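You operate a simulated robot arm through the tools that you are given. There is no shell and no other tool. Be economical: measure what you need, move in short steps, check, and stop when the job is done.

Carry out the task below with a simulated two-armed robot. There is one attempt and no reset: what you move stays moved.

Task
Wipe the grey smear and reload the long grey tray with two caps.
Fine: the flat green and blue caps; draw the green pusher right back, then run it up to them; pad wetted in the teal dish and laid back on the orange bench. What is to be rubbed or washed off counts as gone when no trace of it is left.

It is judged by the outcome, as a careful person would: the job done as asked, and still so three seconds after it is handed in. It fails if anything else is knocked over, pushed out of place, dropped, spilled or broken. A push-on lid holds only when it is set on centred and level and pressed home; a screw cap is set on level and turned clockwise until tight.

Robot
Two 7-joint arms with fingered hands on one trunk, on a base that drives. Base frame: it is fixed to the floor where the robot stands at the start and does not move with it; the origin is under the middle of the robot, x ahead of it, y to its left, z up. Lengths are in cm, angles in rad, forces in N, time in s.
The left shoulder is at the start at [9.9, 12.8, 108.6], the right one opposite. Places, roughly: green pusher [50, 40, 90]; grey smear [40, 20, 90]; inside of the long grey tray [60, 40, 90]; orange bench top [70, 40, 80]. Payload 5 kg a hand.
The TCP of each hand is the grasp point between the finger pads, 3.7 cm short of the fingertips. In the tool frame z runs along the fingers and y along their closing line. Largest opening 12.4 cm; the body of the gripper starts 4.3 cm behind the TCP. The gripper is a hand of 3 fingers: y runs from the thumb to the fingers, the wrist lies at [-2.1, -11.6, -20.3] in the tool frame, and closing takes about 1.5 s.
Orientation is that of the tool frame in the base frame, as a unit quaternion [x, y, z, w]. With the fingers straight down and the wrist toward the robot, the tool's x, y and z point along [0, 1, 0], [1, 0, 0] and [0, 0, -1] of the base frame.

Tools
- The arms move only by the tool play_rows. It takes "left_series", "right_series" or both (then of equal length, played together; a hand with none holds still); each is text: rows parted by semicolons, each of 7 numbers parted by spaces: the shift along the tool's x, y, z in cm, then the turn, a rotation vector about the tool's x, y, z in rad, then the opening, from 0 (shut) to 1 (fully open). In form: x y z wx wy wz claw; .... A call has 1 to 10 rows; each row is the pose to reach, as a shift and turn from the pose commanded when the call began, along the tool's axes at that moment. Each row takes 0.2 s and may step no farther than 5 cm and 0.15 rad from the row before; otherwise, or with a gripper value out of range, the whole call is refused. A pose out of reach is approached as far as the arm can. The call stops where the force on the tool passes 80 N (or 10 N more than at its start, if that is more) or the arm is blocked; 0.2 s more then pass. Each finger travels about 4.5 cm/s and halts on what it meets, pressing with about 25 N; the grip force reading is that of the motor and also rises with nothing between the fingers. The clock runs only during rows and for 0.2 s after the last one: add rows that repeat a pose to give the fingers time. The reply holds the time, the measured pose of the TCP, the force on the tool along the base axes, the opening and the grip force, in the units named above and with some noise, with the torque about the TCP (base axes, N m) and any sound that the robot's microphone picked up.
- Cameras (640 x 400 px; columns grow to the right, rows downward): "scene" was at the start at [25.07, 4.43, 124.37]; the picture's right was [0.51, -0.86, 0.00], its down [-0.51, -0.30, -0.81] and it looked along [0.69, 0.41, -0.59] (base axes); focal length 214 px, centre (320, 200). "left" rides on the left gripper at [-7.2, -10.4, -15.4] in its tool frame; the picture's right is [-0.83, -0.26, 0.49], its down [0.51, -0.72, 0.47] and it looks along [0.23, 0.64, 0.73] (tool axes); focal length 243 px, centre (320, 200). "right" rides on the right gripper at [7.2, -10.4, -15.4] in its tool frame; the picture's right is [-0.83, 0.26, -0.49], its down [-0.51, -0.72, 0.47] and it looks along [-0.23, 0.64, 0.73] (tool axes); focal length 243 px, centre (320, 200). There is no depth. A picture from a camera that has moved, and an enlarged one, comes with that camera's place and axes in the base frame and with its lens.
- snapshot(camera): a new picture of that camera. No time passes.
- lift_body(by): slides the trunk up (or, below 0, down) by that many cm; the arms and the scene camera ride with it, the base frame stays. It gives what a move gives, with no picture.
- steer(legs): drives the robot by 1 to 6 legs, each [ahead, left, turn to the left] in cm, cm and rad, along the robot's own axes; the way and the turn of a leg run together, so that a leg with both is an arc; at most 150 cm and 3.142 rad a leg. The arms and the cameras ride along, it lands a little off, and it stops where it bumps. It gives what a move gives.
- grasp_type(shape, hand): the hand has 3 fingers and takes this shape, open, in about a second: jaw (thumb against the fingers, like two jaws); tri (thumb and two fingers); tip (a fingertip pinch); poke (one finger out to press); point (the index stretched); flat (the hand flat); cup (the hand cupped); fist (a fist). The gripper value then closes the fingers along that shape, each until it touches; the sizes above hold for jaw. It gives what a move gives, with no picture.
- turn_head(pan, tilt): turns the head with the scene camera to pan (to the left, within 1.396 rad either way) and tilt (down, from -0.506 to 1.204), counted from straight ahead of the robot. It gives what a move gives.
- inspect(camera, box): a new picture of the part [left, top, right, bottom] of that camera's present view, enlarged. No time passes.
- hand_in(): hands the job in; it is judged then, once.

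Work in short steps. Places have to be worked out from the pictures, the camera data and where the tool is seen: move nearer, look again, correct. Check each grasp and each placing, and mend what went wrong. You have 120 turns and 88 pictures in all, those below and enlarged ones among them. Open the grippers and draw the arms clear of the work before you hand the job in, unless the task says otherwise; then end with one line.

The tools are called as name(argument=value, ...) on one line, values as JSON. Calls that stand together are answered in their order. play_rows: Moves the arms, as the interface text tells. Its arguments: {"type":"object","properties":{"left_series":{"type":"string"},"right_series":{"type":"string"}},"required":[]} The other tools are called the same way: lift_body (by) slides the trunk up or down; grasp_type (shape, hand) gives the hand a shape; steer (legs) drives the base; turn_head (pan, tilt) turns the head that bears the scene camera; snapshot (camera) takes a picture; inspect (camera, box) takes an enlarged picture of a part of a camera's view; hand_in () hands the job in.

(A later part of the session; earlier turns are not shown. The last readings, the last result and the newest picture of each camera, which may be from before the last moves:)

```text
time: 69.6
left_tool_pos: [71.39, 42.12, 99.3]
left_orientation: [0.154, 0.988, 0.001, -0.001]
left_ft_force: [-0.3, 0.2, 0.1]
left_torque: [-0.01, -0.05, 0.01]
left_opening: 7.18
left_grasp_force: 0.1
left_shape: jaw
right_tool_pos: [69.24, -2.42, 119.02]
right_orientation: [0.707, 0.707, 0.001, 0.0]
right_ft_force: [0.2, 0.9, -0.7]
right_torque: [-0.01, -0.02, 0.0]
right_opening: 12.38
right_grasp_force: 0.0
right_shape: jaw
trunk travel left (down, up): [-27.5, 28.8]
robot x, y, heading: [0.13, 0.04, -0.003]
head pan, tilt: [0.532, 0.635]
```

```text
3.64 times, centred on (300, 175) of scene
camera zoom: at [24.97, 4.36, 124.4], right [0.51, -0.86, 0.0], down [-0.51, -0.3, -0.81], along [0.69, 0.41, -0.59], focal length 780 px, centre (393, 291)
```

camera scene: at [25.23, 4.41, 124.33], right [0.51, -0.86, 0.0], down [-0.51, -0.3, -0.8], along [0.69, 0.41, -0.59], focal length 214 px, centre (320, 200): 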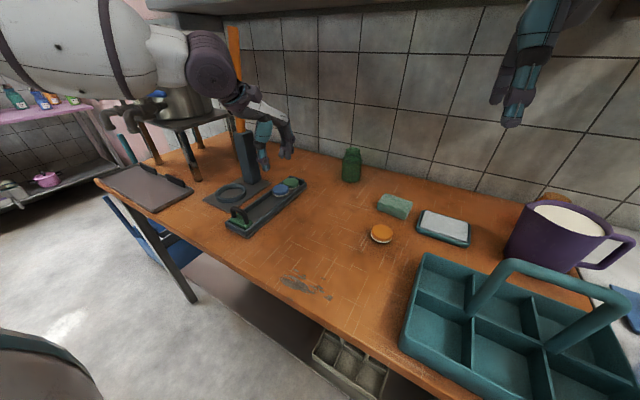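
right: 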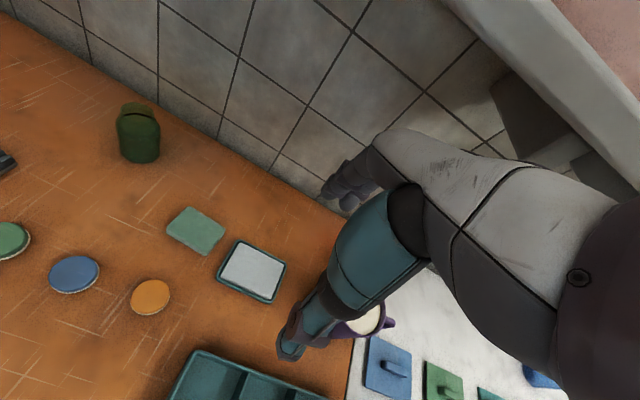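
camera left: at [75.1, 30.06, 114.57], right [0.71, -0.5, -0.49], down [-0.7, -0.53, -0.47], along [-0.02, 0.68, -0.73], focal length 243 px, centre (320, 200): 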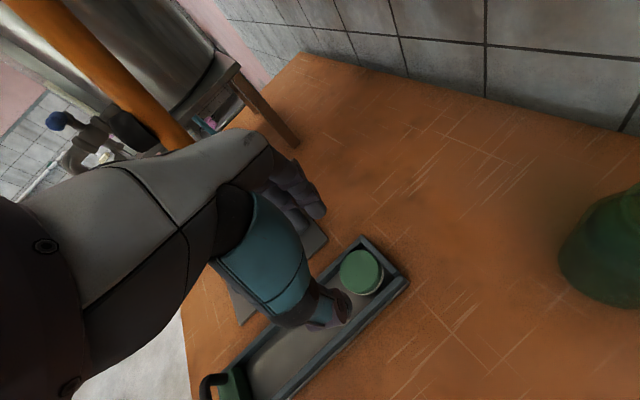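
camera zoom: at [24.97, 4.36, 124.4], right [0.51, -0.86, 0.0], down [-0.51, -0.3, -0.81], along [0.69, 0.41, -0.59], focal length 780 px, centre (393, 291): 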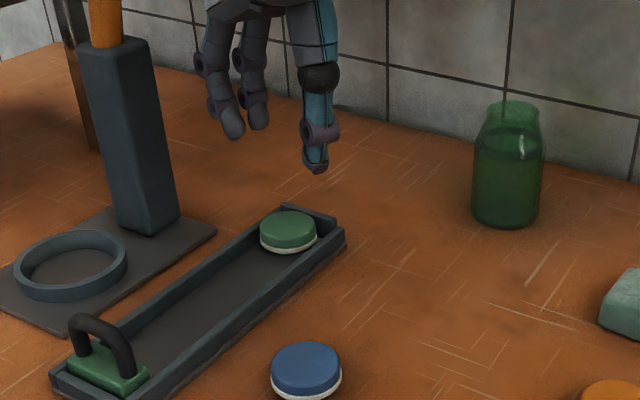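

Green lies at about [71.3, 42.3]. I'll lower onto it slightly deeper than before and close.

play_rows(left_series="0.25 0.18 4 0 0 0 0.58; 0.25 0.18 7 0 0 0 0.58; 0.25 0.18 8 0 0 0 0.58; 0.25 0.18 8.4 0 0 0 0.58; 0.25 0.18 8.4 0 0 0 0.4; 0.25 0.18 8.4 0 0 0 0.25; 0.25 0.18 8.4 0 0 0 0.1; 0.25 0.18 8.4 0 0 0 0.1; 0.25 0.18 8.4 0 0 0 0.1; 0.25 0.18 8.4 0 0 0 0.1")

play_rows(left_series="0 0 -0.5 0 0 0 0.1; 0 0 -1.2 0 0 0 0.1; 0 0 -2.5 0 0 0 0.1; 0 0 -4.5 0 0 0 0.1; 0 0 -6 0 0 0 0.1; 0 0 -6 0 0 0 0.1")

inspect(camera="scene", box=[250, 130, 330, 200])

```text
time: 71.8
left_tool_pos: [71.25, 42.64, 90.84]
left_orientation: [0.155, 0.988, -0.001, 0.0]
left_ft_force: [1.4, 2.7, 4.9]
left_torque: [0.15, -0.06, 0.21]
left_opening: 5.81
left_grasp_force: 25.4
left_shape: jaw
right_tool_pos: [69.32, -2.35, 119.0]
right_orientation: [0.707, 0.707, 0.0, 0.0]
right_ft_force: [0.0, 0.0, 0.2]
right_torque: [0.05, 0.0, -0.01]
right_opening: 12.37
right_grasp_force: 0.0
right_shape: jaw
trunk travel left (down, up): [-27.5, 28.8]
robot x, y, heading: [0.0, -0.22, -0.004]
head pan, tilt: [0.532, 0.635]
```

```text
time: 73.2
left_tool_pos: [71.36, 42.85, 96.71]
left_orientation: [0.155, 0.988, -0.001, 0.0]
left_ft_force: [0.6, 0.0, -0.2]
left_torque: [0.06, 0.01, 0.05]
left_opening: 4.26
left_grasp_force: 25.1
left_shape: jaw
right_tool_pos: [69.26, -2.32, 118.85]
right_orientation: [0.707, 0.707, 0.001, 0.001]
right_ft_force: [0.9, -0.3, -0.4]
right_torque: [0.0, 0.02, 0.03]
right_opening: 12.37
right_grasp_force: 0.0
right_shape: jaw
trunk travel left (down, up): [-27.5, 28.8]
robot x, y, heading: [0.05, 0.51, -0.001]
head pan, tilt: [0.532, 0.635]
```

```text
5.71 times, centred on (290, 165) of scene
camera zoom: at [25.11, 4.45, 124.36], right [0.51, -0.86, 0.0], down [-0.51, -0.3, -0.81], along [0.69, 0.41, -0.59], focal length 1226 px, centre (491, 400)
```

zoom: 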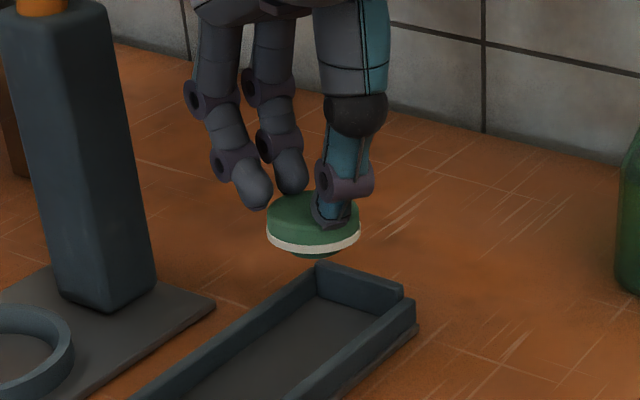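

Green is held and level. I'll carry it to [58, 24] on the bench.

play_rows(left_series="0.3 -1 0 0 0 0 0.1; 1 -3.2 0 0 0 0 0.1; 1.8 -5.6 0 0 0 0 0.1; 2.6 -8.2 0 0 0 0 0.1; 3.5 -10.9 0 0 0 0 0.1; 4.4 -13.6 0 0 0 0 0.1; 5.2 -16.3 0 0 0 0 0.1; 6 -18.8 0 0 0 0 0.1; 6.7 -21 0 0 0 0 0.1; 7.05 -22 0 0 0 0 0.1")

play_rows(left_series="0 0 2 0 0 0 0.1; 0 0 4 0 0 0 0.1; 0 0 5 0 0 0 0.1; 0 0 5.6 0 0 0 0.1; 0 0 5.6 0 0 0 0.1")

```text
time: 75.4
left_tool_pos: [57.84, 23.81, 96.73]
left_orientation: [0.156, 0.988, 0.0, 0.001]
left_ft_force: [-0.9, 0.5, -0.8]
left_torque: [0.02, -0.02, -0.02]
left_opening: 4.26
left_grasp_force: 25.3
left_shape: jaw
right_tool_pos: [69.34, -2.35, 118.9]
right_orientation: [0.707, 0.707, 0.001, -0.001]
right_ft_force: [-0.5, 0.2, -0.2]
right_torque: [0.02, 0.02, 0.02]
right_opening: 12.38
right_grasp_force: 0.2
right_shape: jaw
trunk travel left (down, up): [-27.5, 28.8]
robot x, y, heading: [-0.07, 0.24, 0.004]
head pan, tilt: [0.532, 0.635]
```

```text
time: 76.6
left_tool_pos: [57.97, 23.99, 91.28]
left_orientation: [0.154, 0.988, 0.0, 0.0]
left_ft_force: [0.1, 0.0, -0.1]
left_torque: [-0.01, 0.01, 0.02]
left_opening: 4.23
left_grasp_force: 24.5
left_shape: jaw
right_tool_pos: [69.36, -2.48, 118.91]
right_orientation: [0.707, 0.707, 0.0, -0.001]
right_ft_force: [0.2, -0.9, -1.0]
right_torque: [-0.01, 0.0, 0.01]
right_opening: 12.34
right_grasp_force: 0.0
right_shape: jaw
trunk travel left (down, up): [-27.5, 28.8]
robot x, y, heading: [0.25, -0.16, 0.003]
head pan, tilt: [0.532, 0.635]
```

play_rows(left_series="0 0 0.4 0 0 0 0.1; 0 0 0.8 0 0 0 0.1; 0 0 0.8 0 0 0 0.1")

```text
time: 77.4
left_tool_pos: [57.89, 23.63, 90.81]
left_orientation: [0.155, 0.988, 0.001, 0.003]
left_ft_force: [0.8, 3.0, 33.4]
left_torque: [0.56, -0.4, 0.01]
left_opening: 4.38
left_grasp_force: 24.9
left_shape: jaw
right_tool_pos: [68.99, -2.36, 119.09]
right_orientation: [0.707, 0.708, 0.001, 0.001]
right_ft_force: [1.0, -0.4, -0.3]
right_torque: [-0.01, 0.02, -0.02]
right_opening: 12.36
right_grasp_force: 0.0
right_shape: jaw
trunk travel left (down, up): [-27.5, 28.8]
robot x, y, heading: [-0.1, -0.14, 0.002]
head pan, tilt: [0.532, 0.635]
```

Down. I'll ease, open, rise and turn the hand back to straight.

play_rows(left_series="0 0 -0.4 0 0 0 0.1; 0 0 -0.4 0 0 0 0.3; 0 0 -0.4 0 0 0 0.55; 0 0 -4 0 0 0 0.6; 0 0 -8.5 0 0 0 0.6; 0 0 -13 0 0 0.14 0.6; 0 0 -15 0 0 0.28 0.6; 0 0 -15 0 0 0.42 0.6; 0 0 -15 0 0 0.56 0.6; 0 0 -15 0 0 0.7 0.6")

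play_rows(left_series="0 0 0 0 0 0.14 0.6; 0 0 0 0 0 0.28 0.6; 0 0 0 0 0 0.42 0.6; 0 0 0 0 0 0.56 0.6")

steer(legs=[[-12, 0, 0], [0, 20, 0]])

turn_head(pan=0.2, tilt=0.6)

snapshot(camera="scene")

```text
time: 79.6
left_tool_pos: [57.85, 23.95, 105.55]
left_orientation: [0.485, 0.875, 0.0, 0.0]
left_ft_force: [-0.2, 0.1, 0.1]
left_torque: [-0.05, 0.03, 0.01]
left_opening: 7.38
left_grasp_force: 0.1
left_shape: jaw
right_tool_pos: [69.26, -2.28, 118.92]
right_orientation: [0.708, 0.707, 0.0, 0.001]
right_ft_force: [0.2, -0.4, -0.4]
right_torque: [-0.01, 0.05, 0.0]
right_opening: 12.37
right_grasp_force: 0.0
right_shape: jaw
trunk travel left (down, up): [-27.5, 28.8]
robot x, y, heading: [0.26, 0.06, -0.002]
head pan, tilt: [0.532, 0.635]
```

```text
time: 80.6
left_tool_pos: [57.97, 24.04, 105.44]
left_orientation: [0.708, 0.706, 0.0, 0.001]
left_ft_force: [-0.4, -0.5, 0.5]
left_torque: [-0.04, 0.0, -0.02]
left_opening: 7.4
left_grasp_force: 0.2
left_shape: jaw
right_tool_pos: [69.27, -2.3, 118.91]
right_orientation: [0.707, 0.707, 0.0, 0.0]
right_ft_force: [0.1, 1.2, 0.6]
right_torque: [-0.02, -0.04, 0.0]
right_opening: 12.35
right_grasp_force: 0.0
right_shape: jaw
trunk travel left (down, up): [-27.5, 28.8]
robot x, y, heading: [0.0, -0.36, 0.005]
head pan, tilt: [0.532, 0.635]
```

```text
time: 83.0
left_tool_pos: [45.54, 43.6, 105.51]
left_orientation: [0.705, 0.709, 0.001, -0.001]
left_ft_force: [0.3, -0.1, -0.3]
left_torque: [0.0, 0.01, 0.01]
left_opening: 7.4
left_grasp_force: 0.1
left_shape: jaw
right_tool_pos: [56.93, 17.39, 118.97]
right_orientation: [0.706, 0.708, 0.001, -0.001]
right_ft_force: [-0.5, -0.6, 0.6]
right_torque: [-0.02, -0.03, -0.02]
right_opening: 12.38
right_grasp_force: 0.0
right_shape: jaw
trunk travel left (down, up): [-27.5, 28.8]
robot x, y, heading: [-12.29, 19.49, 0.003]
head pan, tilt: [0.532, 0.635]
```

```text
time: 83.9
left_tool_pos: [45.46, 43.79, 105.4]
left_orientation: [0.706, 0.708, 0.0, 0.001]
left_ft_force: [0.6, 0.0, 0.4]
left_torque: [0.02, -0.02, 0.0]
left_opening: 7.41
left_grasp_force: 0.1
left_shape: jaw
right_tool_pos: [57.04, 17.61, 118.92]
right_orientation: [0.706, 0.709, 0.001, 0.0]
right_ft_force: [0.0, 0.2, 0.0]
right_torque: [0.02, -0.01, -0.01]
right_opening: 12.37
right_grasp_force: 0.1
right_shape: jaw
trunk travel left (down, up): [-27.5, 28.8]
robot x, y, heading: [-12.37, 19.34, 0.006]
head pan, tilt: [0.201, 0.6]
```

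```text
29 pictures are left
camera scene: at [13.89, 21.54, 124.67], right [0.2, -0.98, 0.0], down [-0.55, -0.12, -0.83], along [0.81, 0.17, -0.57], focal length 214 px, centre (320, 200)
```

scene: 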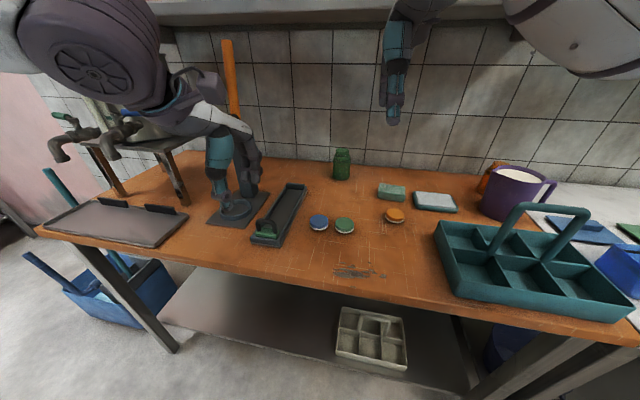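

Both hands can reach now. I'll swing the left hand aside, and bring the right hand, turned 90° so its wrist is to the right, above the pusher to take the arch by its two legs.

play_rows(left_series="2 0.4 -2 0 0 0 0.6; 4 0.8 -4 0 0 0 0.6; 6 1.2 -6 0 0 0 0.6; 8 1.6 -8 0 0 0 0.6; 10 2 -10 0 0 0 0.6; 12 2 -10 0 0 0 0.6; 14 2 -10 0 0 0 0.6; 14 2 -10 0 0 0 0.6; 14 2 -10 0 0 0 0.6; 14 2 -10 0 0 0 0.6", right_series="2.5 -0.7 1 0 0 -0.15 0.9; 5 -1.4 2 0 0 -0.3 0.8; 7.5 -2.1 3 0 0 -0.45 0.7; 10 -2.8 4 0 0 -0.6 0.7; 12.5 -3.5 5 0 0 -0.75 0.7; 15 -4.2 6 0 0 -0.9 0.7; 17.5 -4.9 7 0 0 -1.05 0.7; 20 -5.6 8 0 0 -1.2 0.7; 22.5 -6.3 9 0 0 -1.35 0.7; 24.7 -7 10 0 0 -1.5 0.7")

snapshot(camera="right")

snapshot(camera="scene")

```text
time: 86.1
left_tool_pos: [47.38, 57.44, 115.4]
left_orientation: [0.706, 0.708, 0.0, 0.0]
left_ft_force: [-0.8, 0.5, 0.7]
left_torque: [0.02, -0.01, -0.01]
left_opening: 7.41
left_grasp_force: 0.1
left_shape: jaw
right_tool_pos: [50.74, 39.89, 109.96]
right_orientation: [0.108, 0.994, 0.001, 0.0]
right_ft_force: [-0.5, -0.8, 0.7]
right_torque: [-0.01, 0.0, -0.02]
right_opening: 8.72
right_grasp_force: 0.1
right_shape: jaw
right hand out of reach, approached as far as the arm can: row 10
trunk travel left (down, up): [-27.5, 28.8]
robot x, y, heading: [-12.41, 19.56, 0.002]
head pan, tilt: [0.201, 0.6]
```

```text
28 pictures are left
camera right: at [41.4, 31.18, 125.39], right [0.87, 0.08, 0.49], down [0.34, -0.81, -0.47], along [0.36, 0.58, -0.73], focal length 243 px, centre (320, 200)
```

right: 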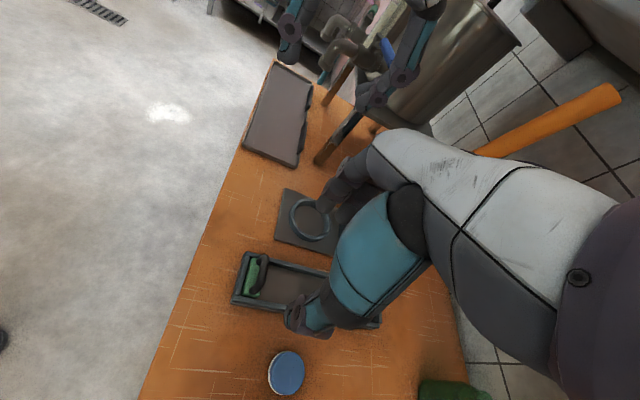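

```text
27 pictures are left
camera scene: at [13.86, 21.45, 124.69], right [0.2, -0.98, 0.0], down [-0.55, -0.11, -0.83], along [0.81, 0.17, -0.56], focal length 214 px, centre (320, 200)
```

scene: 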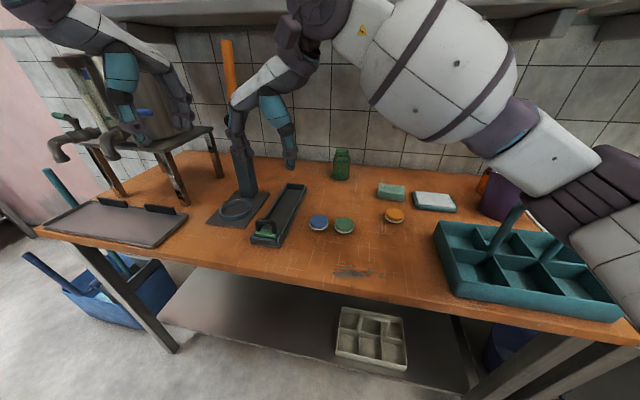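

The right arm is at its limit there, so the robot should stand further left. I'll draw both hands rightwards and back, then drive left.

play_rows(left_series="-3 0 0 0 0 0 0.6; -6 0 0 0 0 0 0.6; -9 0 0 0 0 0 0.6; -12 0 0 0 0 0 0.6; -15 0 0 0 0 0 0.6; -18 0 0 0 0 0 0.6", right_series="0 -4 0 0 0 0 0.7; 0 -8 -1 0 0 0 0.7; 0 -12 -2 0 0 0 0.7; 0 -16 -3 0 0 0 0.7; 0 -20 -3 0 0 0 0.7; 0 -24 -3 0 0 0 0.7")

steer(legs=[[-4, 0, 0], [0, 21, 0]])

turn_head(pan=0, tilt=0.6)

```text
time: 87.5
left_tool_pos: [47.08, 39.59, 115.59]
left_orientation: [0.705, 0.709, 0.001, 0.0]
left_ft_force: [0.6, 0.7, 0.1]
left_torque: [0.01, 0.0, 0.01]
left_opening: 7.41
left_grasp_force: 0.1
left_shape: jaw
right_tool_pos: [45.15, 19.65, 112.72]
right_orientation: [0.111, 0.994, 0.002, -0.004]
right_ft_force: [0.4, 0.9, -0.5]
right_torque: [0.03, 0.04, 0.0]
right_opening: 8.7
right_grasp_force: 0.1
right_shape: jaw
right hand out of reach, approached as far as the arm can: row 5, 6
trunk travel left (down, up): [-27.5, 28.8]
robot x, y, heading: [-12.31, 19.56, 0.008]
head pan, tilt: [0.201, 0.6]
```

```text
time: 89.6
left_tool_pos: [43.53, 60.83, 115.51]
left_orientation: [0.707, 0.708, 0.0, 0.0]
left_ft_force: [-0.8, 0.0, -0.7]
left_torque: [0.04, 0.01, 0.02]
left_opening: 7.43
left_grasp_force: 0.0
left_shape: jaw
right_tool_pos: [41.36, 40.85, 112.75]
right_orientation: [0.114, 0.993, -0.001, -0.002]
right_ft_force: [-0.2, 0.0, -1.0]
right_torque: [-0.03, 0.0, 0.0]
right_opening: 8.67
right_grasp_force: 0.0
right_shape: jaw
trunk travel left (down, up): [-27.5, 28.8]
robot x, y, heading: [-16.28, 41.05, 0.005]
head pan, tilt: [0.201, 0.6]
```

```text
time: 90.3
left_tool_pos: [43.54, 61.06, 115.48]
left_orientation: [0.707, 0.707, 0.0, 0.0]
left_ft_force: [-0.3, -0.2, 0.4]
left_torque: [-0.02, -0.02, 0.01]
left_opening: 7.41
left_grasp_force: 0.0
left_shape: jaw
right_tool_pos: [41.46, 40.9, 112.71]
right_orientation: [0.113, 0.994, -0.001, -0.003]
right_ft_force: [0.1, 0.5, 0.0]
right_torque: [0.02, 0.0, -0.01]
right_opening: 8.67
right_grasp_force: 0.1
right_shape: jaw
trunk travel left (down, up): [-27.5, 28.8]
robot x, y, heading: [-16.32, 41.2, 0.004]
head pan, tilt: [0.0, 0.6]
```

Now at [-16, 41]. I'll move the right hand above the arch and complete its turn.

play_rows(right_series="-2.7 1.1 2 0 0 -0.07 0.7; -5.4 2.1 4 0 0 -0.14 0.7; -8.1 3.2 6 0 0 -0.22 0.7; -8.1 3.2 8 0 0 -0.22 0.7; -8.1 3.2 8 0 0 -0.22 0.7")

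snapshot(camera="right")

snapshot(camera="scene")

```text
time: 91.5
left_tool_pos: [43.61, 61.11, 115.5]
left_orientation: [0.707, 0.708, 0.0, 0.0]
left_ft_force: [0.0, 1.0, 0.0]
left_torque: [-0.03, 0.0, 0.0]
left_opening: 7.43
left_grasp_force: 0.0
left_shape: jaw
right_tool_pos: [41.71, 41.96, 111.5]
right_orientation: [0.116, 0.993, -0.028, 0.017]
right_ft_force: [1.0, 0.4, 0.6]
right_torque: [-0.02, 0.01, 0.0]
right_opening: 8.72
right_grasp_force: 0.0
right_shape: jaw
right hand out of reach, approached as far as the arm can: row 1, 2, 3, 4, 5
trunk travel left (down, up): [-27.5, 28.8]
robot x, y, heading: [-16.7, 40.58, -0.001]
head pan, tilt: [0.0, 0.6]
```

```text
26 pictures are left
camera right: at [31.72, 34.3, 127.05], right [0.85, 0.09, 0.51], down [0.34, -0.84, -0.41], along [0.39, 0.53, -0.75], focal length 243 px, centre (320, 200)
```

right: 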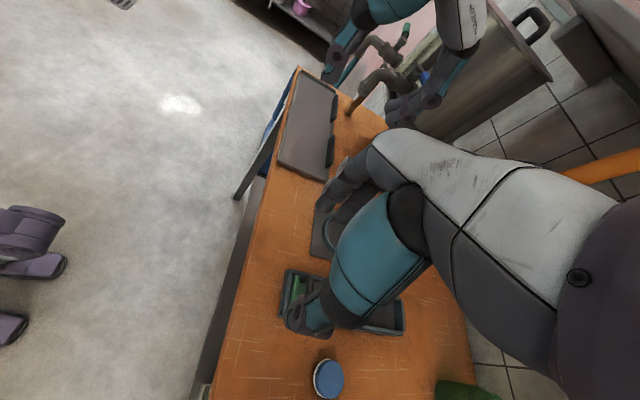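

```text
25 pictures are left
camera scene: at [10.03, 41.14, 124.65], right [0.0, -1.0, 0.0], down [-0.57, 0.0, -0.82], along [0.82, 0.0, -0.57], focal length 214 px, centre (320, 200)
```

scene: 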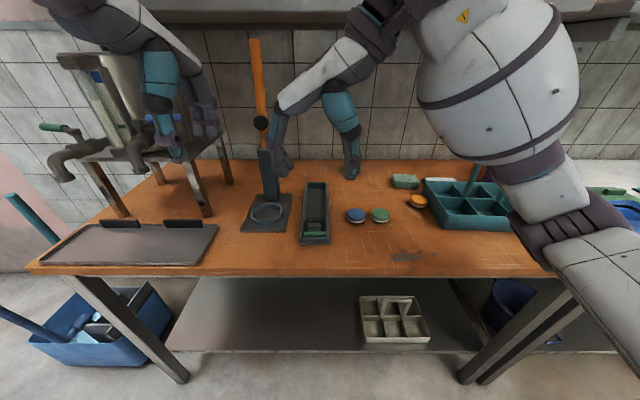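

The limit seems to be the wrist turn beyond about 1.35 rad. I'll turn the right hand back by 0.4 rad and see where it settles.

play_rows(right_series="0 0 0 0 0 0.14 0.7; 0 0 0 0 0 0.28 0.7; 0 0 0 0 0 0.42 0.7; 0 0 0 0 0 0.42 0.7")

```text
time: 92.5
left_tool_pos: [43.51, 61.04, 115.44]
left_orientation: [0.707, 0.708, 0.0, 0.0]
left_ft_force: [0.8, -0.2, -0.4]
left_torque: [-0.01, 0.02, 0.02]
left_opening: 7.4
left_grasp_force: 0.1
left_shape: jaw
right_tool_pos: [41.53, 41.98, 111.57]
right_orientation: [0.32, 0.947, -0.023, 0.023]
right_ft_force: [-0.4, 0.3, 0.7]
right_torque: [-0.01, 0.05, -0.01]
right_opening: 8.67
right_grasp_force: 0.1
right_shape: jaw
trunk travel left (down, up): [-27.5, 28.8]
robot x, y, heading: [-16.55, 41.24, -0.001]
head pan, tilt: [0.0, 0.6]
```

The turn worked (now about 53°). Gripping isn't necessary: with closed fingers behind the arch I can push it away against its 2 N spring. I'll close the right hand and go behind the arch.

play_rows(right_series="-1 0.8 1.5 0 0 0 0.3; -2 1.6 3 0 0 0 0; -3 2.4 4.5 0 0 0 0; -3.7 3 6.5 0 0 0 0; -3.7 3 6.5 0 0 0 0")

inspect(camera="scene", box=[240, 140, 400, 260])

```text
time: 93.7
left_tool_pos: [43.64, 61.08, 115.62]
left_orientation: [0.707, 0.707, -0.001, 0.001]
left_ft_force: [0.2, 0.1, -0.5]
left_torque: [-0.01, -0.05, 0.01]
left_opening: 7.38
left_grasp_force: 0.0
left_shape: jaw
right_tool_pos: [46.51, 41.95, 105.32]
right_orientation: [0.319, 0.947, -0.023, 0.023]
right_ft_force: [0.3, 0.8, 0.6]
right_torque: [0.02, -0.02, 0.02]
right_opening: 0.01
right_grasp_force: 3.4
right_shape: jaw
trunk travel left (down, up): [-27.5, 28.8]
robot x, y, heading: [-16.25, 41.0, 0.002]
head pan, tilt: [0.0, 0.6]
```

```text
3.33 times, centred on (320, 200) of scene
camera zoom: at [9.9, 41.04, 124.68], right [0.0, -1.0, 0.0], down [-0.56, 0.0, -0.83], along [0.83, 0.0, -0.56], focal length 715 px, centre (320, 200)
```

zoom: 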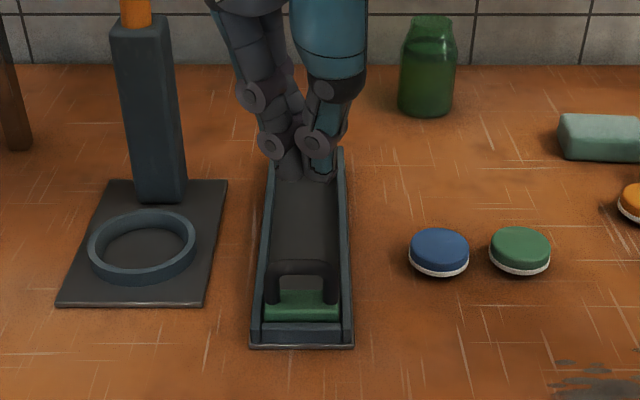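

From this view the pusher is at y 42.4, blue at [58.3, 31.0] and green at [58.3, 24.1]. I'll lower the closed fingers behind the arch.

play_rows(right_series="0.3 0.1 4 0 0 0 0; 0.6 0.2 8 0 0 0 0; 0.85 0.3 11 0 0 0 0; 0.85 0.3 12.7 0 0 0 0; 0.85 0.3 12.7 0 0 0 0")

inspect(camera="scene", box=[240, 140, 400, 260])

```text
time: 94.9
left_tool_pos: [43.54, 60.98, 115.63]
left_orientation: [0.706, 0.708, 0.0, 0.0]
left_ft_force: [-0.1, 0.7, 0.2]
left_torque: [0.01, 0.0, -0.02]
left_opening: 7.39
left_grasp_force: 0.0
left_shape: jaw
right_tool_pos: [46.44, 41.75, 92.52]
right_orientation: [0.318, 0.947, -0.023, 0.024]
right_ft_force: [-1.4, -0.2, 0.3]
right_torque: [0.02, 0.0, 0.02]
right_opening: 0.02
right_grasp_force: 25.3
right_shape: jaw
trunk travel left (down, up): [-27.5, 28.8]
robot x, y, heading: [-16.6, 41.04, 0.002]
head pan, tilt: [0.0, 0.6]
```

```text
3.33 times, centred on (320, 200) of scene
camera zoom: at [9.91, 41.03, 124.68], right [0.0, -1.0, 0.0], down [-0.56, 0.0, -0.83], along [0.83, 0.0, -0.56], focal length 715 px, centre (320, 200)
```

zoom: 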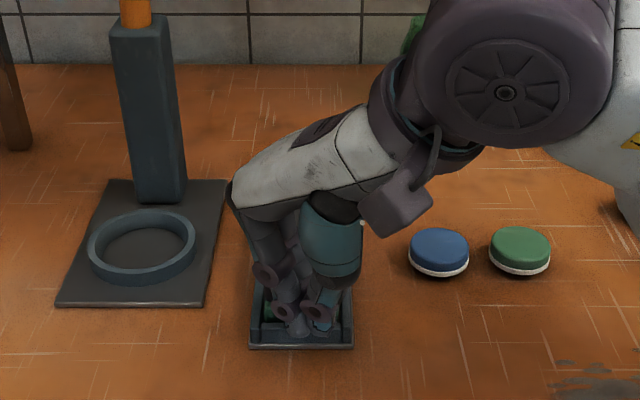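

Tips are just behind the arch. I'll push it away along x, watching the force.

play_rows(right_series="-1 0.76 0.05 0 0 0 0; -2 1.5 0.1 0 0 0 0; -3.2 2.4 0.15 0 0 0 0; -4.4 3.35 0.2 0 0 0 0; -5.6 4.25 0.25 0 0 0 0; -6.8 5.2 0.3 0 0 0 0; -8 6.1 0.35 0 0 0 0; -9.2 7 0.35 0 0 0 0; -10.4 7.9 0.4 0 0 0 0; -10.4 7.9 0.4 0 0 0 0")

play_rows(right_series="-1.2 0.9 0.05 0 0 0 0; -2.4 1.8 0.1 0 0 0 0; -3.6 2.7 0.15 0 0 0 0; -4.8 3.65 0.2 0 0 0 0; -5.6 4.25 0.2 0 0 0 0; -5.6 4.25 0.2 0 0 0 0")

inspect(camera="scene", box=[240, 140, 400, 260])

```text
time: 97.1
left_tool_pos: [43.55, 60.93, 115.7]
left_orientation: [0.707, 0.708, -0.001, 0.0]
left_ft_force: [0.7, -1.6, -0.1]
left_torque: [-0.01, 0.01, -0.01]
left_opening: 7.43
left_grasp_force: 0.1
left_shape: jaw
right_tool_pos: [59.28, 41.89, 92.62]
right_orientation: [0.319, 0.947, -0.022, 0.024]
right_ft_force: [-1.7, -0.4, 1.5]
right_torque: [-0.02, -0.06, 0.03]
right_opening: 0.0
right_grasp_force: 24.7
right_shape: jaw
trunk travel left (down, up): [-27.5, 28.8]
robot x, y, heading: [-16.39, 41.04, -0.002]
head pan, tilt: [0.0, 0.6]
```

```text
time: 98.5
left_tool_pos: [43.48, 60.9, 115.71]
left_orientation: [0.707, 0.708, -0.001, 0.0]
left_ft_force: [-0.5, -0.5, -0.6]
left_torque: [0.0, -0.01, -0.02]
left_opening: 7.43
left_grasp_force: 0.1
left_shape: jaw
right_tool_pos: [66.39, 41.82, 92.65]
right_orientation: [0.32, 0.947, -0.022, 0.024]
right_ft_force: [-2.8, 1.1, 2.3]
right_torque: [0.03, -0.05, 0.06]
right_opening: 0.0
right_grasp_force: 24.7
right_shape: jaw
trunk travel left (down, up): [-27.5, 28.8]
robot x, y, heading: [-16.56, 41.35, 0.003]
head pan, tilt: [0.0, 0.6]
```

```text
3.33 times, centred on (320, 200) of scene
camera zoom: at [9.88, 41.0, 124.69], right [0.0, -1.0, 0.0], down [-0.56, 0.0, -0.83], along [0.83, 0.0, -0.56], focal length 715 px, centre (320, 200)
```

zoom: 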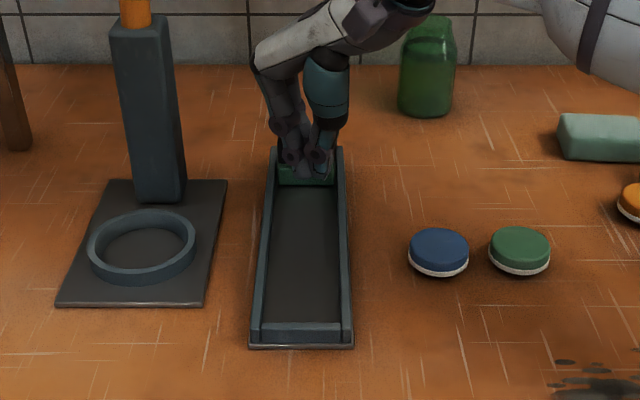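

The pusher rides with it nicely. I'll go on to the far stop.

play_rows(right_series="-0.6 0.45 0 0 0 0 0; -1.2 0.9 0.05 0 0 0 0; -1.8 1.35 0.05 0 0 0 0; -2.2 1.65 0.1 0 0 0 0; -2.2 1.65 0.1 0 0 0 0")

```text
time: 99.7
left_tool_pos: [43.61, 60.87, 115.63]
left_orientation: [0.706, 0.708, 0.0, 0.0]
left_ft_force: [0.6, -0.1, 0.2]
left_torque: [-0.03, -0.01, -0.01]
left_opening: 7.42
left_grasp_force: 0.0
left_shape: jaw
right_tool_pos: [67.18, 41.84, 92.55]
right_orientation: [0.32, 0.947, -0.022, 0.024]
right_ft_force: [-0.1, 0.2, 0.5]
right_torque: [0.0, 0.02, 0.03]
right_opening: 0.0
right_grasp_force: 25.3
right_shape: jaw
right hand out of reach, approached as far as the arm can: row 2, 3, 4, 5
trunk travel left (down, up): [-27.5, 28.8]
robot x, y, heading: [-16.3, 41.01, 0.0]
head pan, tilt: [0.0, 0.6]
```

Force fell to zero at x 67, so it may have caught at the back. I'll look.

inspect(camera="scene", box=[280, 170, 340, 215])

```text
8.89 times, centred on (310, 192) of scene
camera zoom: at [9.95, 41.0, 124.67], right [0.0, -1.0, 0.0], down [-0.57, 0.0, -0.82], along [0.82, 0.0, -0.57], focal length 1906 px, centre (409, 267)
```

zoom: 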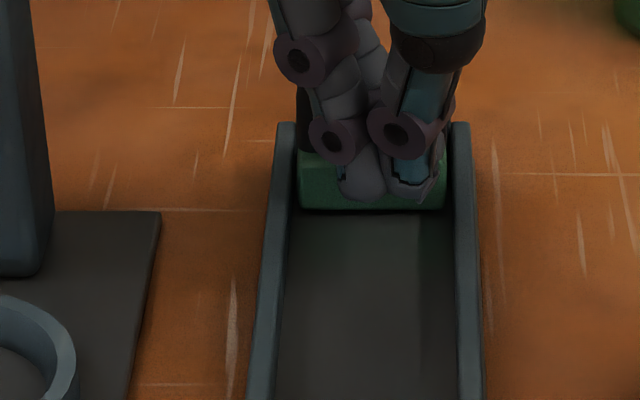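

I'll back the fingers off 3 cm and see whether the pusher stays.

play_rows(right_series="0.8 -0.6 0 0 0 0 0; 1.6 -1.2 0 0 0 0 0; 2.4 -1.8 0 0 0 0 0; 2.4 -1.8 0 0 0 0 0")

inspect(camera="scene", box=[280, 170, 340, 215])

```text
time: 100.7
left_tool_pos: [43.63, 61.04, 115.52]
left_orientation: [0.706, 0.708, 0.0, -0.001]
left_ft_force: [-0.5, 1.1, -0.2]
left_torque: [0.02, 0.0, -0.02]
left_opening: 7.42
left_grasp_force: 0.1
left_shape: jaw
right_tool_pos: [64.11, 41.66, 92.44]
right_orientation: [0.32, 0.947, -0.022, 0.023]
right_ft_force: [-0.3, -0.1, 0.5]
right_torque: [-0.01, 0.0, 0.01]
right_opening: 0.0
right_grasp_force: 24.8
right_shape: jaw
trunk travel left (down, up): [-27.5, 28.8]
robot x, y, heading: [-16.42, 40.87, 0.006]
head pan, tilt: [0.0, 0.6]
```

```text
8.89 times, centred on (310, 192) of scene
camera zoom: at [9.94, 41.02, 124.67], right [0.0, -1.0, 0.0], down [-0.56, 0.0, -0.83], along [0.83, 0.0, -0.56], focal length 1906 px, centre (409, 267)
```

zoom: 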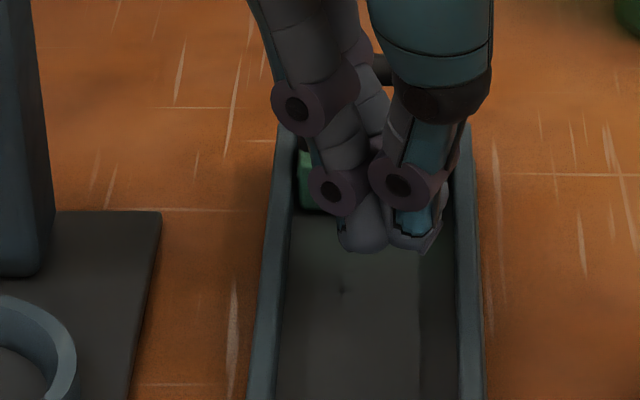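

It stays: the pusher has caught at the far end. The right hand can leave; I'll raise it, move it right, and shift the robot right for the left hand to set the caps.

play_rows(right_series="0 0 -4 0 0 0 0; 0 0 -9 0 0 0 0; 0 0 -14 0 0 0 0; -2 -2.7 -18 0 0 0 0; -4 -5.4 -20 0 0 0 0; -6.4 -8.4 -20 0 0 0 0; -8.8 -11.5 -20 0 0 0 0; -11.2 -14.6 -20 0 0 0 0.5; -13.6 -17.8 -20 0 0 0 0.5")

steer(legs=[[0, -15, 0]])

snapshot(camera="scene")

```text
refused: row 4 steps farther than a row can; nothing moved
```

```text
time: 102.1
left_tool_pos: [43.5, 46.63, 115.54]
left_orientation: [0.706, 0.709, -0.001, 0.0]
left_ft_force: [0.0, 0.3, -0.6]
left_torque: [-0.04, 0.06, -0.03]
left_opening: 7.4
left_grasp_force: 0.0
left_shape: jaw
right_tool_pos: [64.22, 27.42, 92.47]
right_orientation: [0.318, 0.947, -0.023, 0.024]
right_ft_force: [-0.4, 0.2, 1.1]
right_torque: [-0.01, 0.02, 0.01]
right_opening: 0.0
right_grasp_force: 25.0
right_shape: jaw
trunk travel left (down, up): [-27.5, 28.8]
robot x, y, heading: [-16.35, 25.97, 0.003]
head pan, tilt: [0.0, 0.6]
```

```text
19 pictures are left
camera scene: at [9.97, 26.58, 124.68], right [0.0, -1.0, 0.0], down [-0.56, 0.0, -0.83], along [0.83, 0.0, -0.56], focal length 214 px, centre (320, 200)
```

scene: 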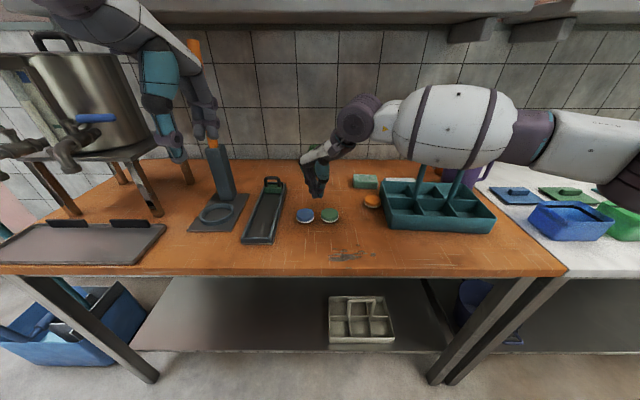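

One row was refused, so the base drive swept the right hand sideways while low. It passed clear: the caps, tray and caddy look undisturbed and the pusher is still at the far end. I'll raise the right hand now and tuck it to the right.

play_rows(right_series="0 0 -4 0 0 0 0; 0 0 -8.5 0 0 0 0; 0 0 -13 0 0 0 0; 0 0 -17.5 0 0 0 0; 0 0 -22 0 0 0 0; -1.8 -2.4 -24 0 0 0 0; -4.2 -5.5 -25 0 0 0 0; -6.6 -8.7 -25 0 0 0 0.5; -8.8 -11.6 -25 0 0 0 0.5")

play_rows(left_series="-3 3.2 0 0 0 0 0.6; -6 6.4 0 0 0 0 0.6; -9 9 -0 0 0 0 0.65; -12 11.5 3 0 0 0 0.65; -15 13.5 6 0 0 0 0.65; -15.6 14.7 10 0 0 0 0.65; -15.6 14.7 14 0 0 0 0.65; -15.6 14.7 18 0 0 0 0.65; -15.6 14.7 18 0 0 0 0.65")

snapshot(camera="left")

```text
time: 104.1
left_tool_pos: [43.55, 46.5, 115.53]
left_orientation: [0.706, 0.708, -0.001, 0.0]
left_ft_force: [1.0, -0.4, 0.0]
left_torque: [0.0, 0.01, -0.02]
left_opening: 7.43
left_grasp_force: 0.0
left_shape: jaw
right_tool_pos: [63.28, 27.6, 115.08]
right_orientation: [0.319, 0.947, -0.022, 0.025]
right_ft_force: [-0.5, 0.0, -0.1]
right_torque: [-0.03, -0.02, -0.03]
right_opening: 6.15
right_grasp_force: 0.1
right_shape: jaw
right hand out of reach, approached as far as the arm can: row 6, 7, 8, 9
trunk travel left (down, up): [-27.5, 28.8]
robot x, y, heading: [-16.24, 26.25, 0.007]
head pan, tilt: [0.0, 0.6]
```

```text
time: 106.1
left_tool_pos: [58.11, 30.92, 97.45]
left_orientation: [0.706, 0.708, 0.001, 0.001]
left_ft_force: [-0.4, 0.2, -0.1]
left_torque: [-0.02, -0.03, 0.02]
left_opening: 8.02
left_grasp_force: 0.2
left_shape: jaw
right_tool_pos: [63.26, 27.52, 115.19]
right_orientation: [0.318, 0.947, -0.022, 0.024]
right_ft_force: [-0.1, 0.1, -0.9]
right_torque: [-0.03, -0.01, 0.01]
right_opening: 6.16
right_grasp_force: 0.0
right_shape: jaw
trunk travel left (down, up): [-27.5, 28.8]
robot x, y, heading: [-16.42, 26.34, 0.004]
head pan, tilt: [0.0, 0.6]
```

```text
18 pictures are left
camera left: at [47.71, 23.63, 112.82], right [-0.26, -0.83, -0.49], down [-0.72, 0.5, -0.47], along [0.64, 0.23, -0.73], focal length 243 px, centre (320, 200)
```

left: 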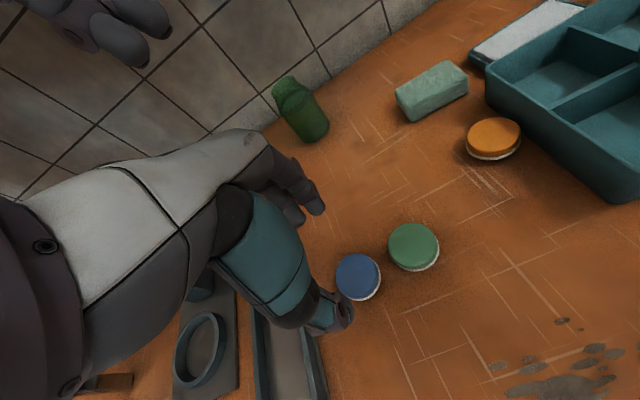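

Before gripping, I'll clear the right hand away to the right, since it's still close to the left hand's airspace.

play_rows(right_series="-2.1 -2.8 0 0 0 0.13 0.5; -4.2 -5.6 0 0 0 0.26 0.5; -6.3 -8.4 0 0 0 0.39 0.5; -8.4 -11.2 0 0 0 0.52 0.5; -10.5 -14 0 0 0 0.65 0.5; -12.6 -16.8 0 0 0 0.78 0.5; -14.8 -19.5 0 0 0 0.91 0.5; -14.8 -19.5 -2 0 0 0.91 0.5")

play_rows(left_series="-0.2 -0.3 4 0 0 0 0.65; -0.2 -0.3 7 0 0 0 0.65; -0.2 -0.3 7.7 0 0 0 0.65; -0.2 -0.3 7.7 0 0 0 0.4; -0.2 -0.3 7.7 0 0 0 0.2; -0.2 -0.3 7.7 0 0 0 0.1; -0.2 -0.3 7.7 0 0 0 0.1; -0.2 -0.3 7.7 0 0 0 0.1; -0.2 -0.3 7.7 0 0 0 0.1")

```text
time: 107.9
left_tool_pos: [58.16, 31.08, 97.43]
left_orientation: [0.705, 0.709, 0.0, 0.001]
left_ft_force: [-0.5, 0.3, 0.5]
left_torque: [0.0, 0.01, 0.04]
left_opening: 8.04
left_grasp_force: 0.0
left_shape: jaw
right_tool_pos: [63.14, 3.28, 118.54]
right_orientation: [0.702, 0.711, -0.01, 0.032]
right_ft_force: [-1.1, 0.3, 0.3]
right_torque: [0.01, 0.01, -0.01]
right_opening: 6.15
right_grasp_force: 0.1
right_shape: jaw
trunk travel left (down, up): [-27.5, 28.8]
robot x, y, heading: [-16.43, 26.36, 0.007]
head pan, tilt: [0.0, 0.6]
```

```text
time: 109.9
left_tool_pos: [57.98, 30.78, 89.64]
left_orientation: [0.706, 0.708, 0.0, 0.0]
left_ft_force: [-0.2, -1.1, -0.3]
left_torque: [0.0, 0.01, 0.01]
left_opening: 4.18
left_grasp_force: 25.2
left_shape: jaw
right_tool_pos: [63.18, 3.04, 118.53]
right_orientation: [0.702, 0.712, -0.01, 0.031]
right_ft_force: [-0.1, 0.9, -0.2]
right_torque: [0.02, 0.0, 0.0]
right_opening: 6.17
right_grasp_force: 0.2
right_shape: jaw
trunk travel left (down, up): [-27.5, 28.8]
robot x, y, heading: [-16.45, 26.61, 0.008]
head pan, tilt: [0.0, 0.6]
```

Blue is gripped (4.18). I'll lift it, carry it over the tray to [53.8, 42.4] and lower.

play_rows(left_series="0 0 -4 0 0 0 0.1; 0 0 -7 0 0 0 0.1; 3 -1 -7 0 0 0 0.1; 6 -2 -7 0 0 0 0.1; 9 -3.2 -7 0 0 0 0.1; 11.6 -4.2 -7 0 0 0 0.1; 11.6 -4.2 -7 0 0 0 0.1; 11.6 -4.2 -4 0 0 0 0.1; 11.6 -4.2 -1 0 0 0 0.1; 11.6 -4.2 0.4 0 0 0 0.1")

inspect(camera="scene", box=[200, 150, 360, 260])

```text
time: 112.1
left_tool_pos: [53.58, 42.39, 90.03]
left_orientation: [0.706, 0.709, 0.003, 0.004]
left_ft_force: [4.0, 3.7, 32.7]
left_torque: [0.12, -0.22, -0.03]
left_opening: 4.42
left_grasp_force: 24.8
left_shape: jaw
right_tool_pos: [62.83, 3.07, 118.82]
right_orientation: [0.702, 0.711, -0.009, 0.032]
right_ft_force: [0.1, -0.6, -0.7]
right_torque: [0.04, 0.0, -0.03]
right_opening: 6.17
right_grasp_force: 0.1
right_shape: jaw
trunk travel left (down, up): [-27.5, 28.8]
robot x, y, heading: [-16.73, 26.11, 0.005]
head pan, tilt: [0.0, 0.6]
```

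```text
3.64 times, centred on (280, 205) of scene
camera zoom: at [9.56, 26.39, 124.81], right [0.0, -1.0, 0.0], down [-0.56, 0.0, -0.83], along [0.83, 0.0, -0.56], focal length 780 px, centre (466, 182)
```

zoom: 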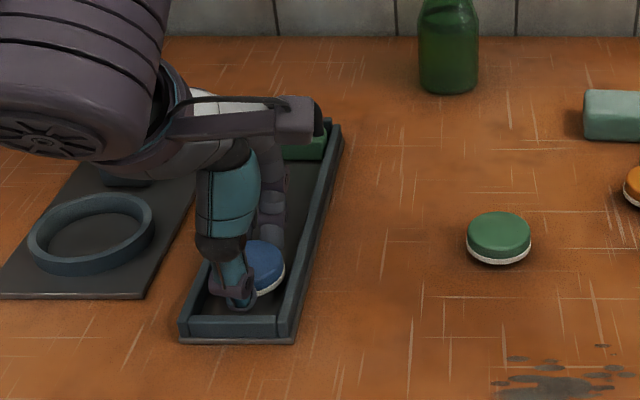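

Blue is seated in the tray. I'll ease off, release, and go for green at [57.9, 24.0].

play_rows(left_series="0 0 -0.5 0 0 0 0.1; 0 0 -0.5 0 0 0 0.35; 0 0 -0.5 0 0 0 0.48; 0 0 -0.5 0 0 0 0.48; 0 0 -4 0 0 0 0.48; 0 0 -8 0 0 0 0.55; -4.6 1.1 -8 0 0 0 0.65; -9.2 2.2 -8 0 0 0 0.65; -13.8 3.3 -8 0 0 0 0.65; -18.3 4.3 -8 0 0 0 0.65")

snapshot(camera="left")

```text
time: 114.3
left_tool_pos: [57.85, 26.55, 97.37]
left_orientation: [0.705, 0.71, 0.0, 0.0]
left_ft_force: [0.8, -0.4, 0.4]
left_torque: [0.03, 0.12, 0.02]
left_opening: 8.03
left_grasp_force: 0.0
left_shape: jaw
left hand out of reach, approached as far as the arm can: row 10
right_tool_pos: [63.5, 2.97, 118.22]
right_orientation: [0.703, 0.711, -0.011, 0.029]
right_ft_force: [1.6, 0.7, 0.0]
right_torque: [-0.03, 0.06, 0.02]
right_opening: 6.17
right_grasp_force: 0.0
right_shape: jaw
trunk travel left (down, up): [-27.5, 28.8]
robot x, y, heading: [-16.48, 26.14, 0.008]
head pan, tilt: [0.0, 0.6]
```

```text
16 pictures are left
camera left: at [47.41, 19.27, 112.58], right [-0.26, -0.83, -0.49], down [-0.72, 0.5, -0.47], along [0.64, 0.24, -0.73], focal length 243 px, centre (320, 200)
```

left: 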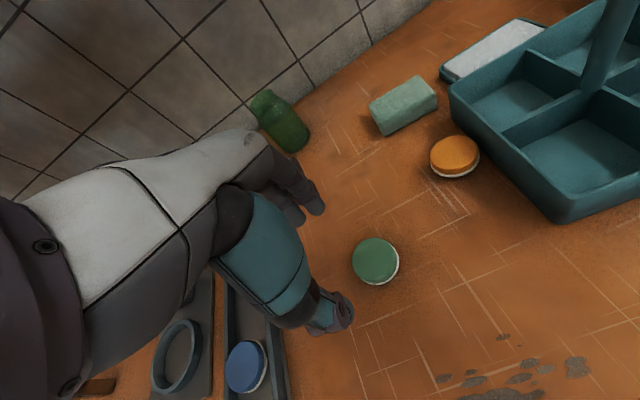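

The left arm has run out of reach across the body, so I'll shift the base right 5 cm. Green is confirmed at [57.9, 24.0].

steer(legs=[[0, -6, 0]])

```text
time: 115.3
left_tool_pos: [57.54, 20.75, 97.37]
left_orientation: [0.704, 0.71, -0.001, 0.0]
left_ft_force: [-0.9, 0.4, -0.9]
left_torque: [-0.01, 0.01, -0.02]
left_opening: 8.05
left_grasp_force: 0.0
left_shape: jaw
right_tool_pos: [63.15, -2.61, 118.57]
right_orientation: [0.701, 0.712, -0.01, 0.031]
right_ft_force: [0.4, 0.2, -1.1]
right_torque: [-0.03, 0.0, 0.0]
right_opening: 6.17
right_grasp_force: 0.0
right_shape: jaw
trunk travel left (down, up): [-27.5, 28.8]
robot x, y, heading: [-16.15, 20.07, 0.009]
head pan, tilt: [0.0, 0.6]
```

Now [57.5, 20.75]. I'll shift +3.2 in y and +0.35 in x, descend and grip green.

play_rows(left_series="1.6 0.2 0 0 0 0 0.65; 3.2 0.4 0 0 0 0 0.65; 3.2 0.4 4 0 0 0 0.65; 3.2 0.4 7.2 0 0 0 0.65; 3.2 0.4 7.7 0 0 0 0.4; 3.2 0.4 7.7 0 0 0 0.2; 3.2 0.4 7.7 0 0 0 0.1; 3.2 0.4 7.7 0 0 0 0.1; 3.2 0.4 7.7 0 0 0 0.1; 3.2 0.4 7.7 0 0 0 0.1")

```text
time: 117.5
left_tool_pos: [58.0, 23.86, 89.69]
left_orientation: [0.705, 0.709, -0.001, 0.0]
left_ft_force: [-0.7, 0.1, 0.3]
left_torque: [-0.02, -0.04, 0.01]
left_opening: 4.2
left_grasp_force: 25.5
left_shape: jaw
right_tool_pos: [63.35, -2.75, 118.34]
right_orientation: [0.702, 0.712, -0.01, 0.03]
right_ft_force: [-0.1, -0.2, -0.1]
right_torque: [0.0, 0.01, -0.04]
right_opening: 6.15
right_grasp_force: 0.1
right_shape: jaw
trunk travel left (down, up): [-27.5, 28.8]
robot x, y, heading: [-16.07, 20.04, 0.006]
head pan, tilt: [0.0, 0.6]
```

Gripped. I'll carry it to [60.8, 42.4] above the tray.

play_rows(left_series="0 0 -4 0 0 0 0.1; 0 0 -7 0 0 0 0.1; 3.7 0.6 -7 0 0 0 0.1; 7.4 1.2 -7 0 0 0 0.1; 11.1 1.8 -7 0 0 0 0.1; 14.8 2.4 -7 0 0 0 0.1; 18.4 2.8 -7 0 0 0 0.1; 18.4 2.8 -4 0 0 0 0.1; 18.4 2.8 -4 0 0 0 0.1")

inspect(camera="left", box=[250, 190, 450, 370])

```text
time: 119.5
left_tool_pos: [60.65, 42.19, 93.57]
left_orientation: [0.704, 0.71, 0.001, 0.0]
left_ft_force: [0.4, -0.2, 0.3]
left_torque: [0.04, 0.0, 0.01]
left_opening: 4.18
left_grasp_force: 24.5
left_shape: jaw
right_tool_pos: [63.17, -2.72, 118.59]
right_orientation: [0.701, 0.712, -0.01, 0.031]
right_ft_force: [-0.1, 0.2, 0.3]
right_torque: [-0.05, -0.02, 0.0]
right_opening: 6.16
right_grasp_force: 0.1
right_shape: jaw
trunk travel left (down, up): [-27.5, 28.8]
robot x, y, heading: [-16.35, 20.21, 0.008]
head pan, tilt: [0.0, 0.6]
```

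```text
2.22 times, centred on (350, 280) of left
camera zoom: at [50.28, 35.01, 108.89], right [-0.26, -0.83, -0.49], down [-0.72, 0.5, -0.47], along [0.64, 0.24, -0.73], focal length 539 px, centre (253, 22)
```

zoom: 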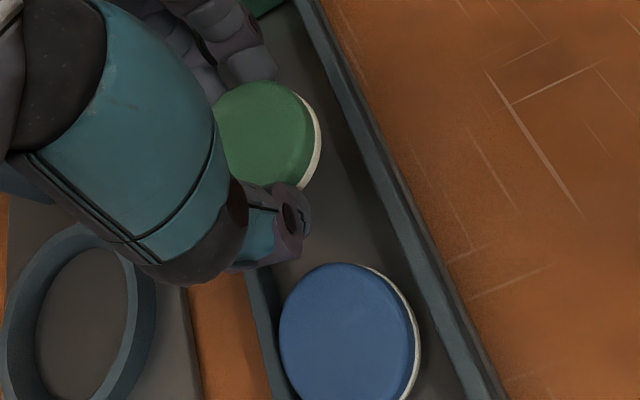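

There's good clearance between the thumb and blue. I'll lower green.

play_rows(left_series="0.2 0 1.5 0 0 0 0.1; 0.2 0 2.7 0 0 0 0.1; 0.2 0 3.1 0 0 0 0.1; 0.2 0 3.4 0 0 0 0.1; 0.2 0 3.4 0 0 0 0.1")

```text
time: 120.7
left_tool_pos: [60.63, 42.54, 90.18]
left_orientation: [0.705, 0.71, 0.0, 0.0]
left_ft_force: [-0.5, 1.1, -0.4]
left_torque: [-0.01, -0.01, 0.0]
left_opening: 4.15
left_grasp_force: 25.0
left_shape: jaw
right_tool_pos: [63.29, -2.79, 118.49]
right_orientation: [0.701, 0.712, -0.01, 0.03]
right_ft_force: [-0.6, -0.4, 0.0]
right_torque: [0.02, 0.01, -0.04]
right_opening: 6.18
right_grasp_force: 0.1
right_shape: jaw
trunk travel left (down, up): [-27.5, 28.8]
robot x, y, heading: [-16.22, 20.11, 0.01]
head pan, tilt: [0.0, 0.6]
```

play_rows(left_series="0 0 0.15 0 0 0 0.1; 0 0 0.3 0 0 0 0.1; 0 0 0.3 0 0 0 0.25; 0 0 0.1 0 0 0 0.4; 0 0 0.1 0 0 0 0.48; 0 0 0 0 0 0 0.48; 0 0 -3.5 0 0 0 0.48; 0 0 -8 0 0 0 0.55; 0 0 -11 0 0 0 0.7")

turn_head(pan=0.3, tilt=0.6)

inspect(camera="scene", box=[220, 140, 420, 280])

```text
time: 122.7
left_tool_pos: [60.34, 42.51, 101.26]
left_orientation: [0.705, 0.71, 0.0, -0.001]
left_ft_force: [0.2, 0.0, 0.2]
left_torque: [-0.04, 0.01, 0.0]
left_opening: 8.64
left_grasp_force: 0.1
left_shape: jaw
right_tool_pos: [63.16, -2.82, 118.45]
right_orientation: [0.701, 0.712, -0.009, 0.031]
right_ft_force: [-0.7, 0.4, 0.7]
right_torque: [0.01, 0.0, 0.03]
right_opening: 6.17
right_grasp_force: 0.1
right_shape: jaw
trunk travel left (down, up): [-27.5, 28.8]
robot x, y, heading: [-16.55, 20.66, 0.008]
head pan, tilt: [0.0, 0.6]
```

```text
time: 123.5
left_tool_pos: [60.39, 42.4, 101.19]
left_orientation: [0.705, 0.709, 0.001, 0.0]
left_ft_force: [0.0, 0.4, 0.5]
left_torque: [0.0, 0.01, -0.05]
left_opening: 8.64
left_grasp_force: 0.1
left_shape: jaw
right_tool_pos: [63.18, -2.83, 118.41]
right_orientation: [0.702, 0.712, -0.009, 0.031]
right_ft_force: [-0.1, -0.3, -0.3]
right_torque: [0.01, -0.01, -0.01]
right_opening: 6.15
right_grasp_force: 0.0
right_shape: jaw
trunk travel left (down, up): [-27.5, 28.8]
robot x, y, heading: [-16.52, 20.09, 0.007]
head pan, tilt: [0.3, 0.6]
```

```text
2.86 times, centred on (320, 210) of scene
camera zoom: at [9.6, 23.08, 124.67], right [0.3, -0.95, 0.0], down [-0.54, -0.17, -0.83], along [0.79, 0.25, -0.56], focal length 613 px, centre (320, 171)
```

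zoom: 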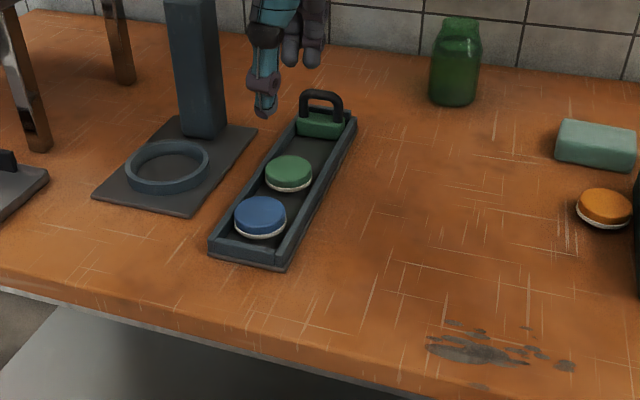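

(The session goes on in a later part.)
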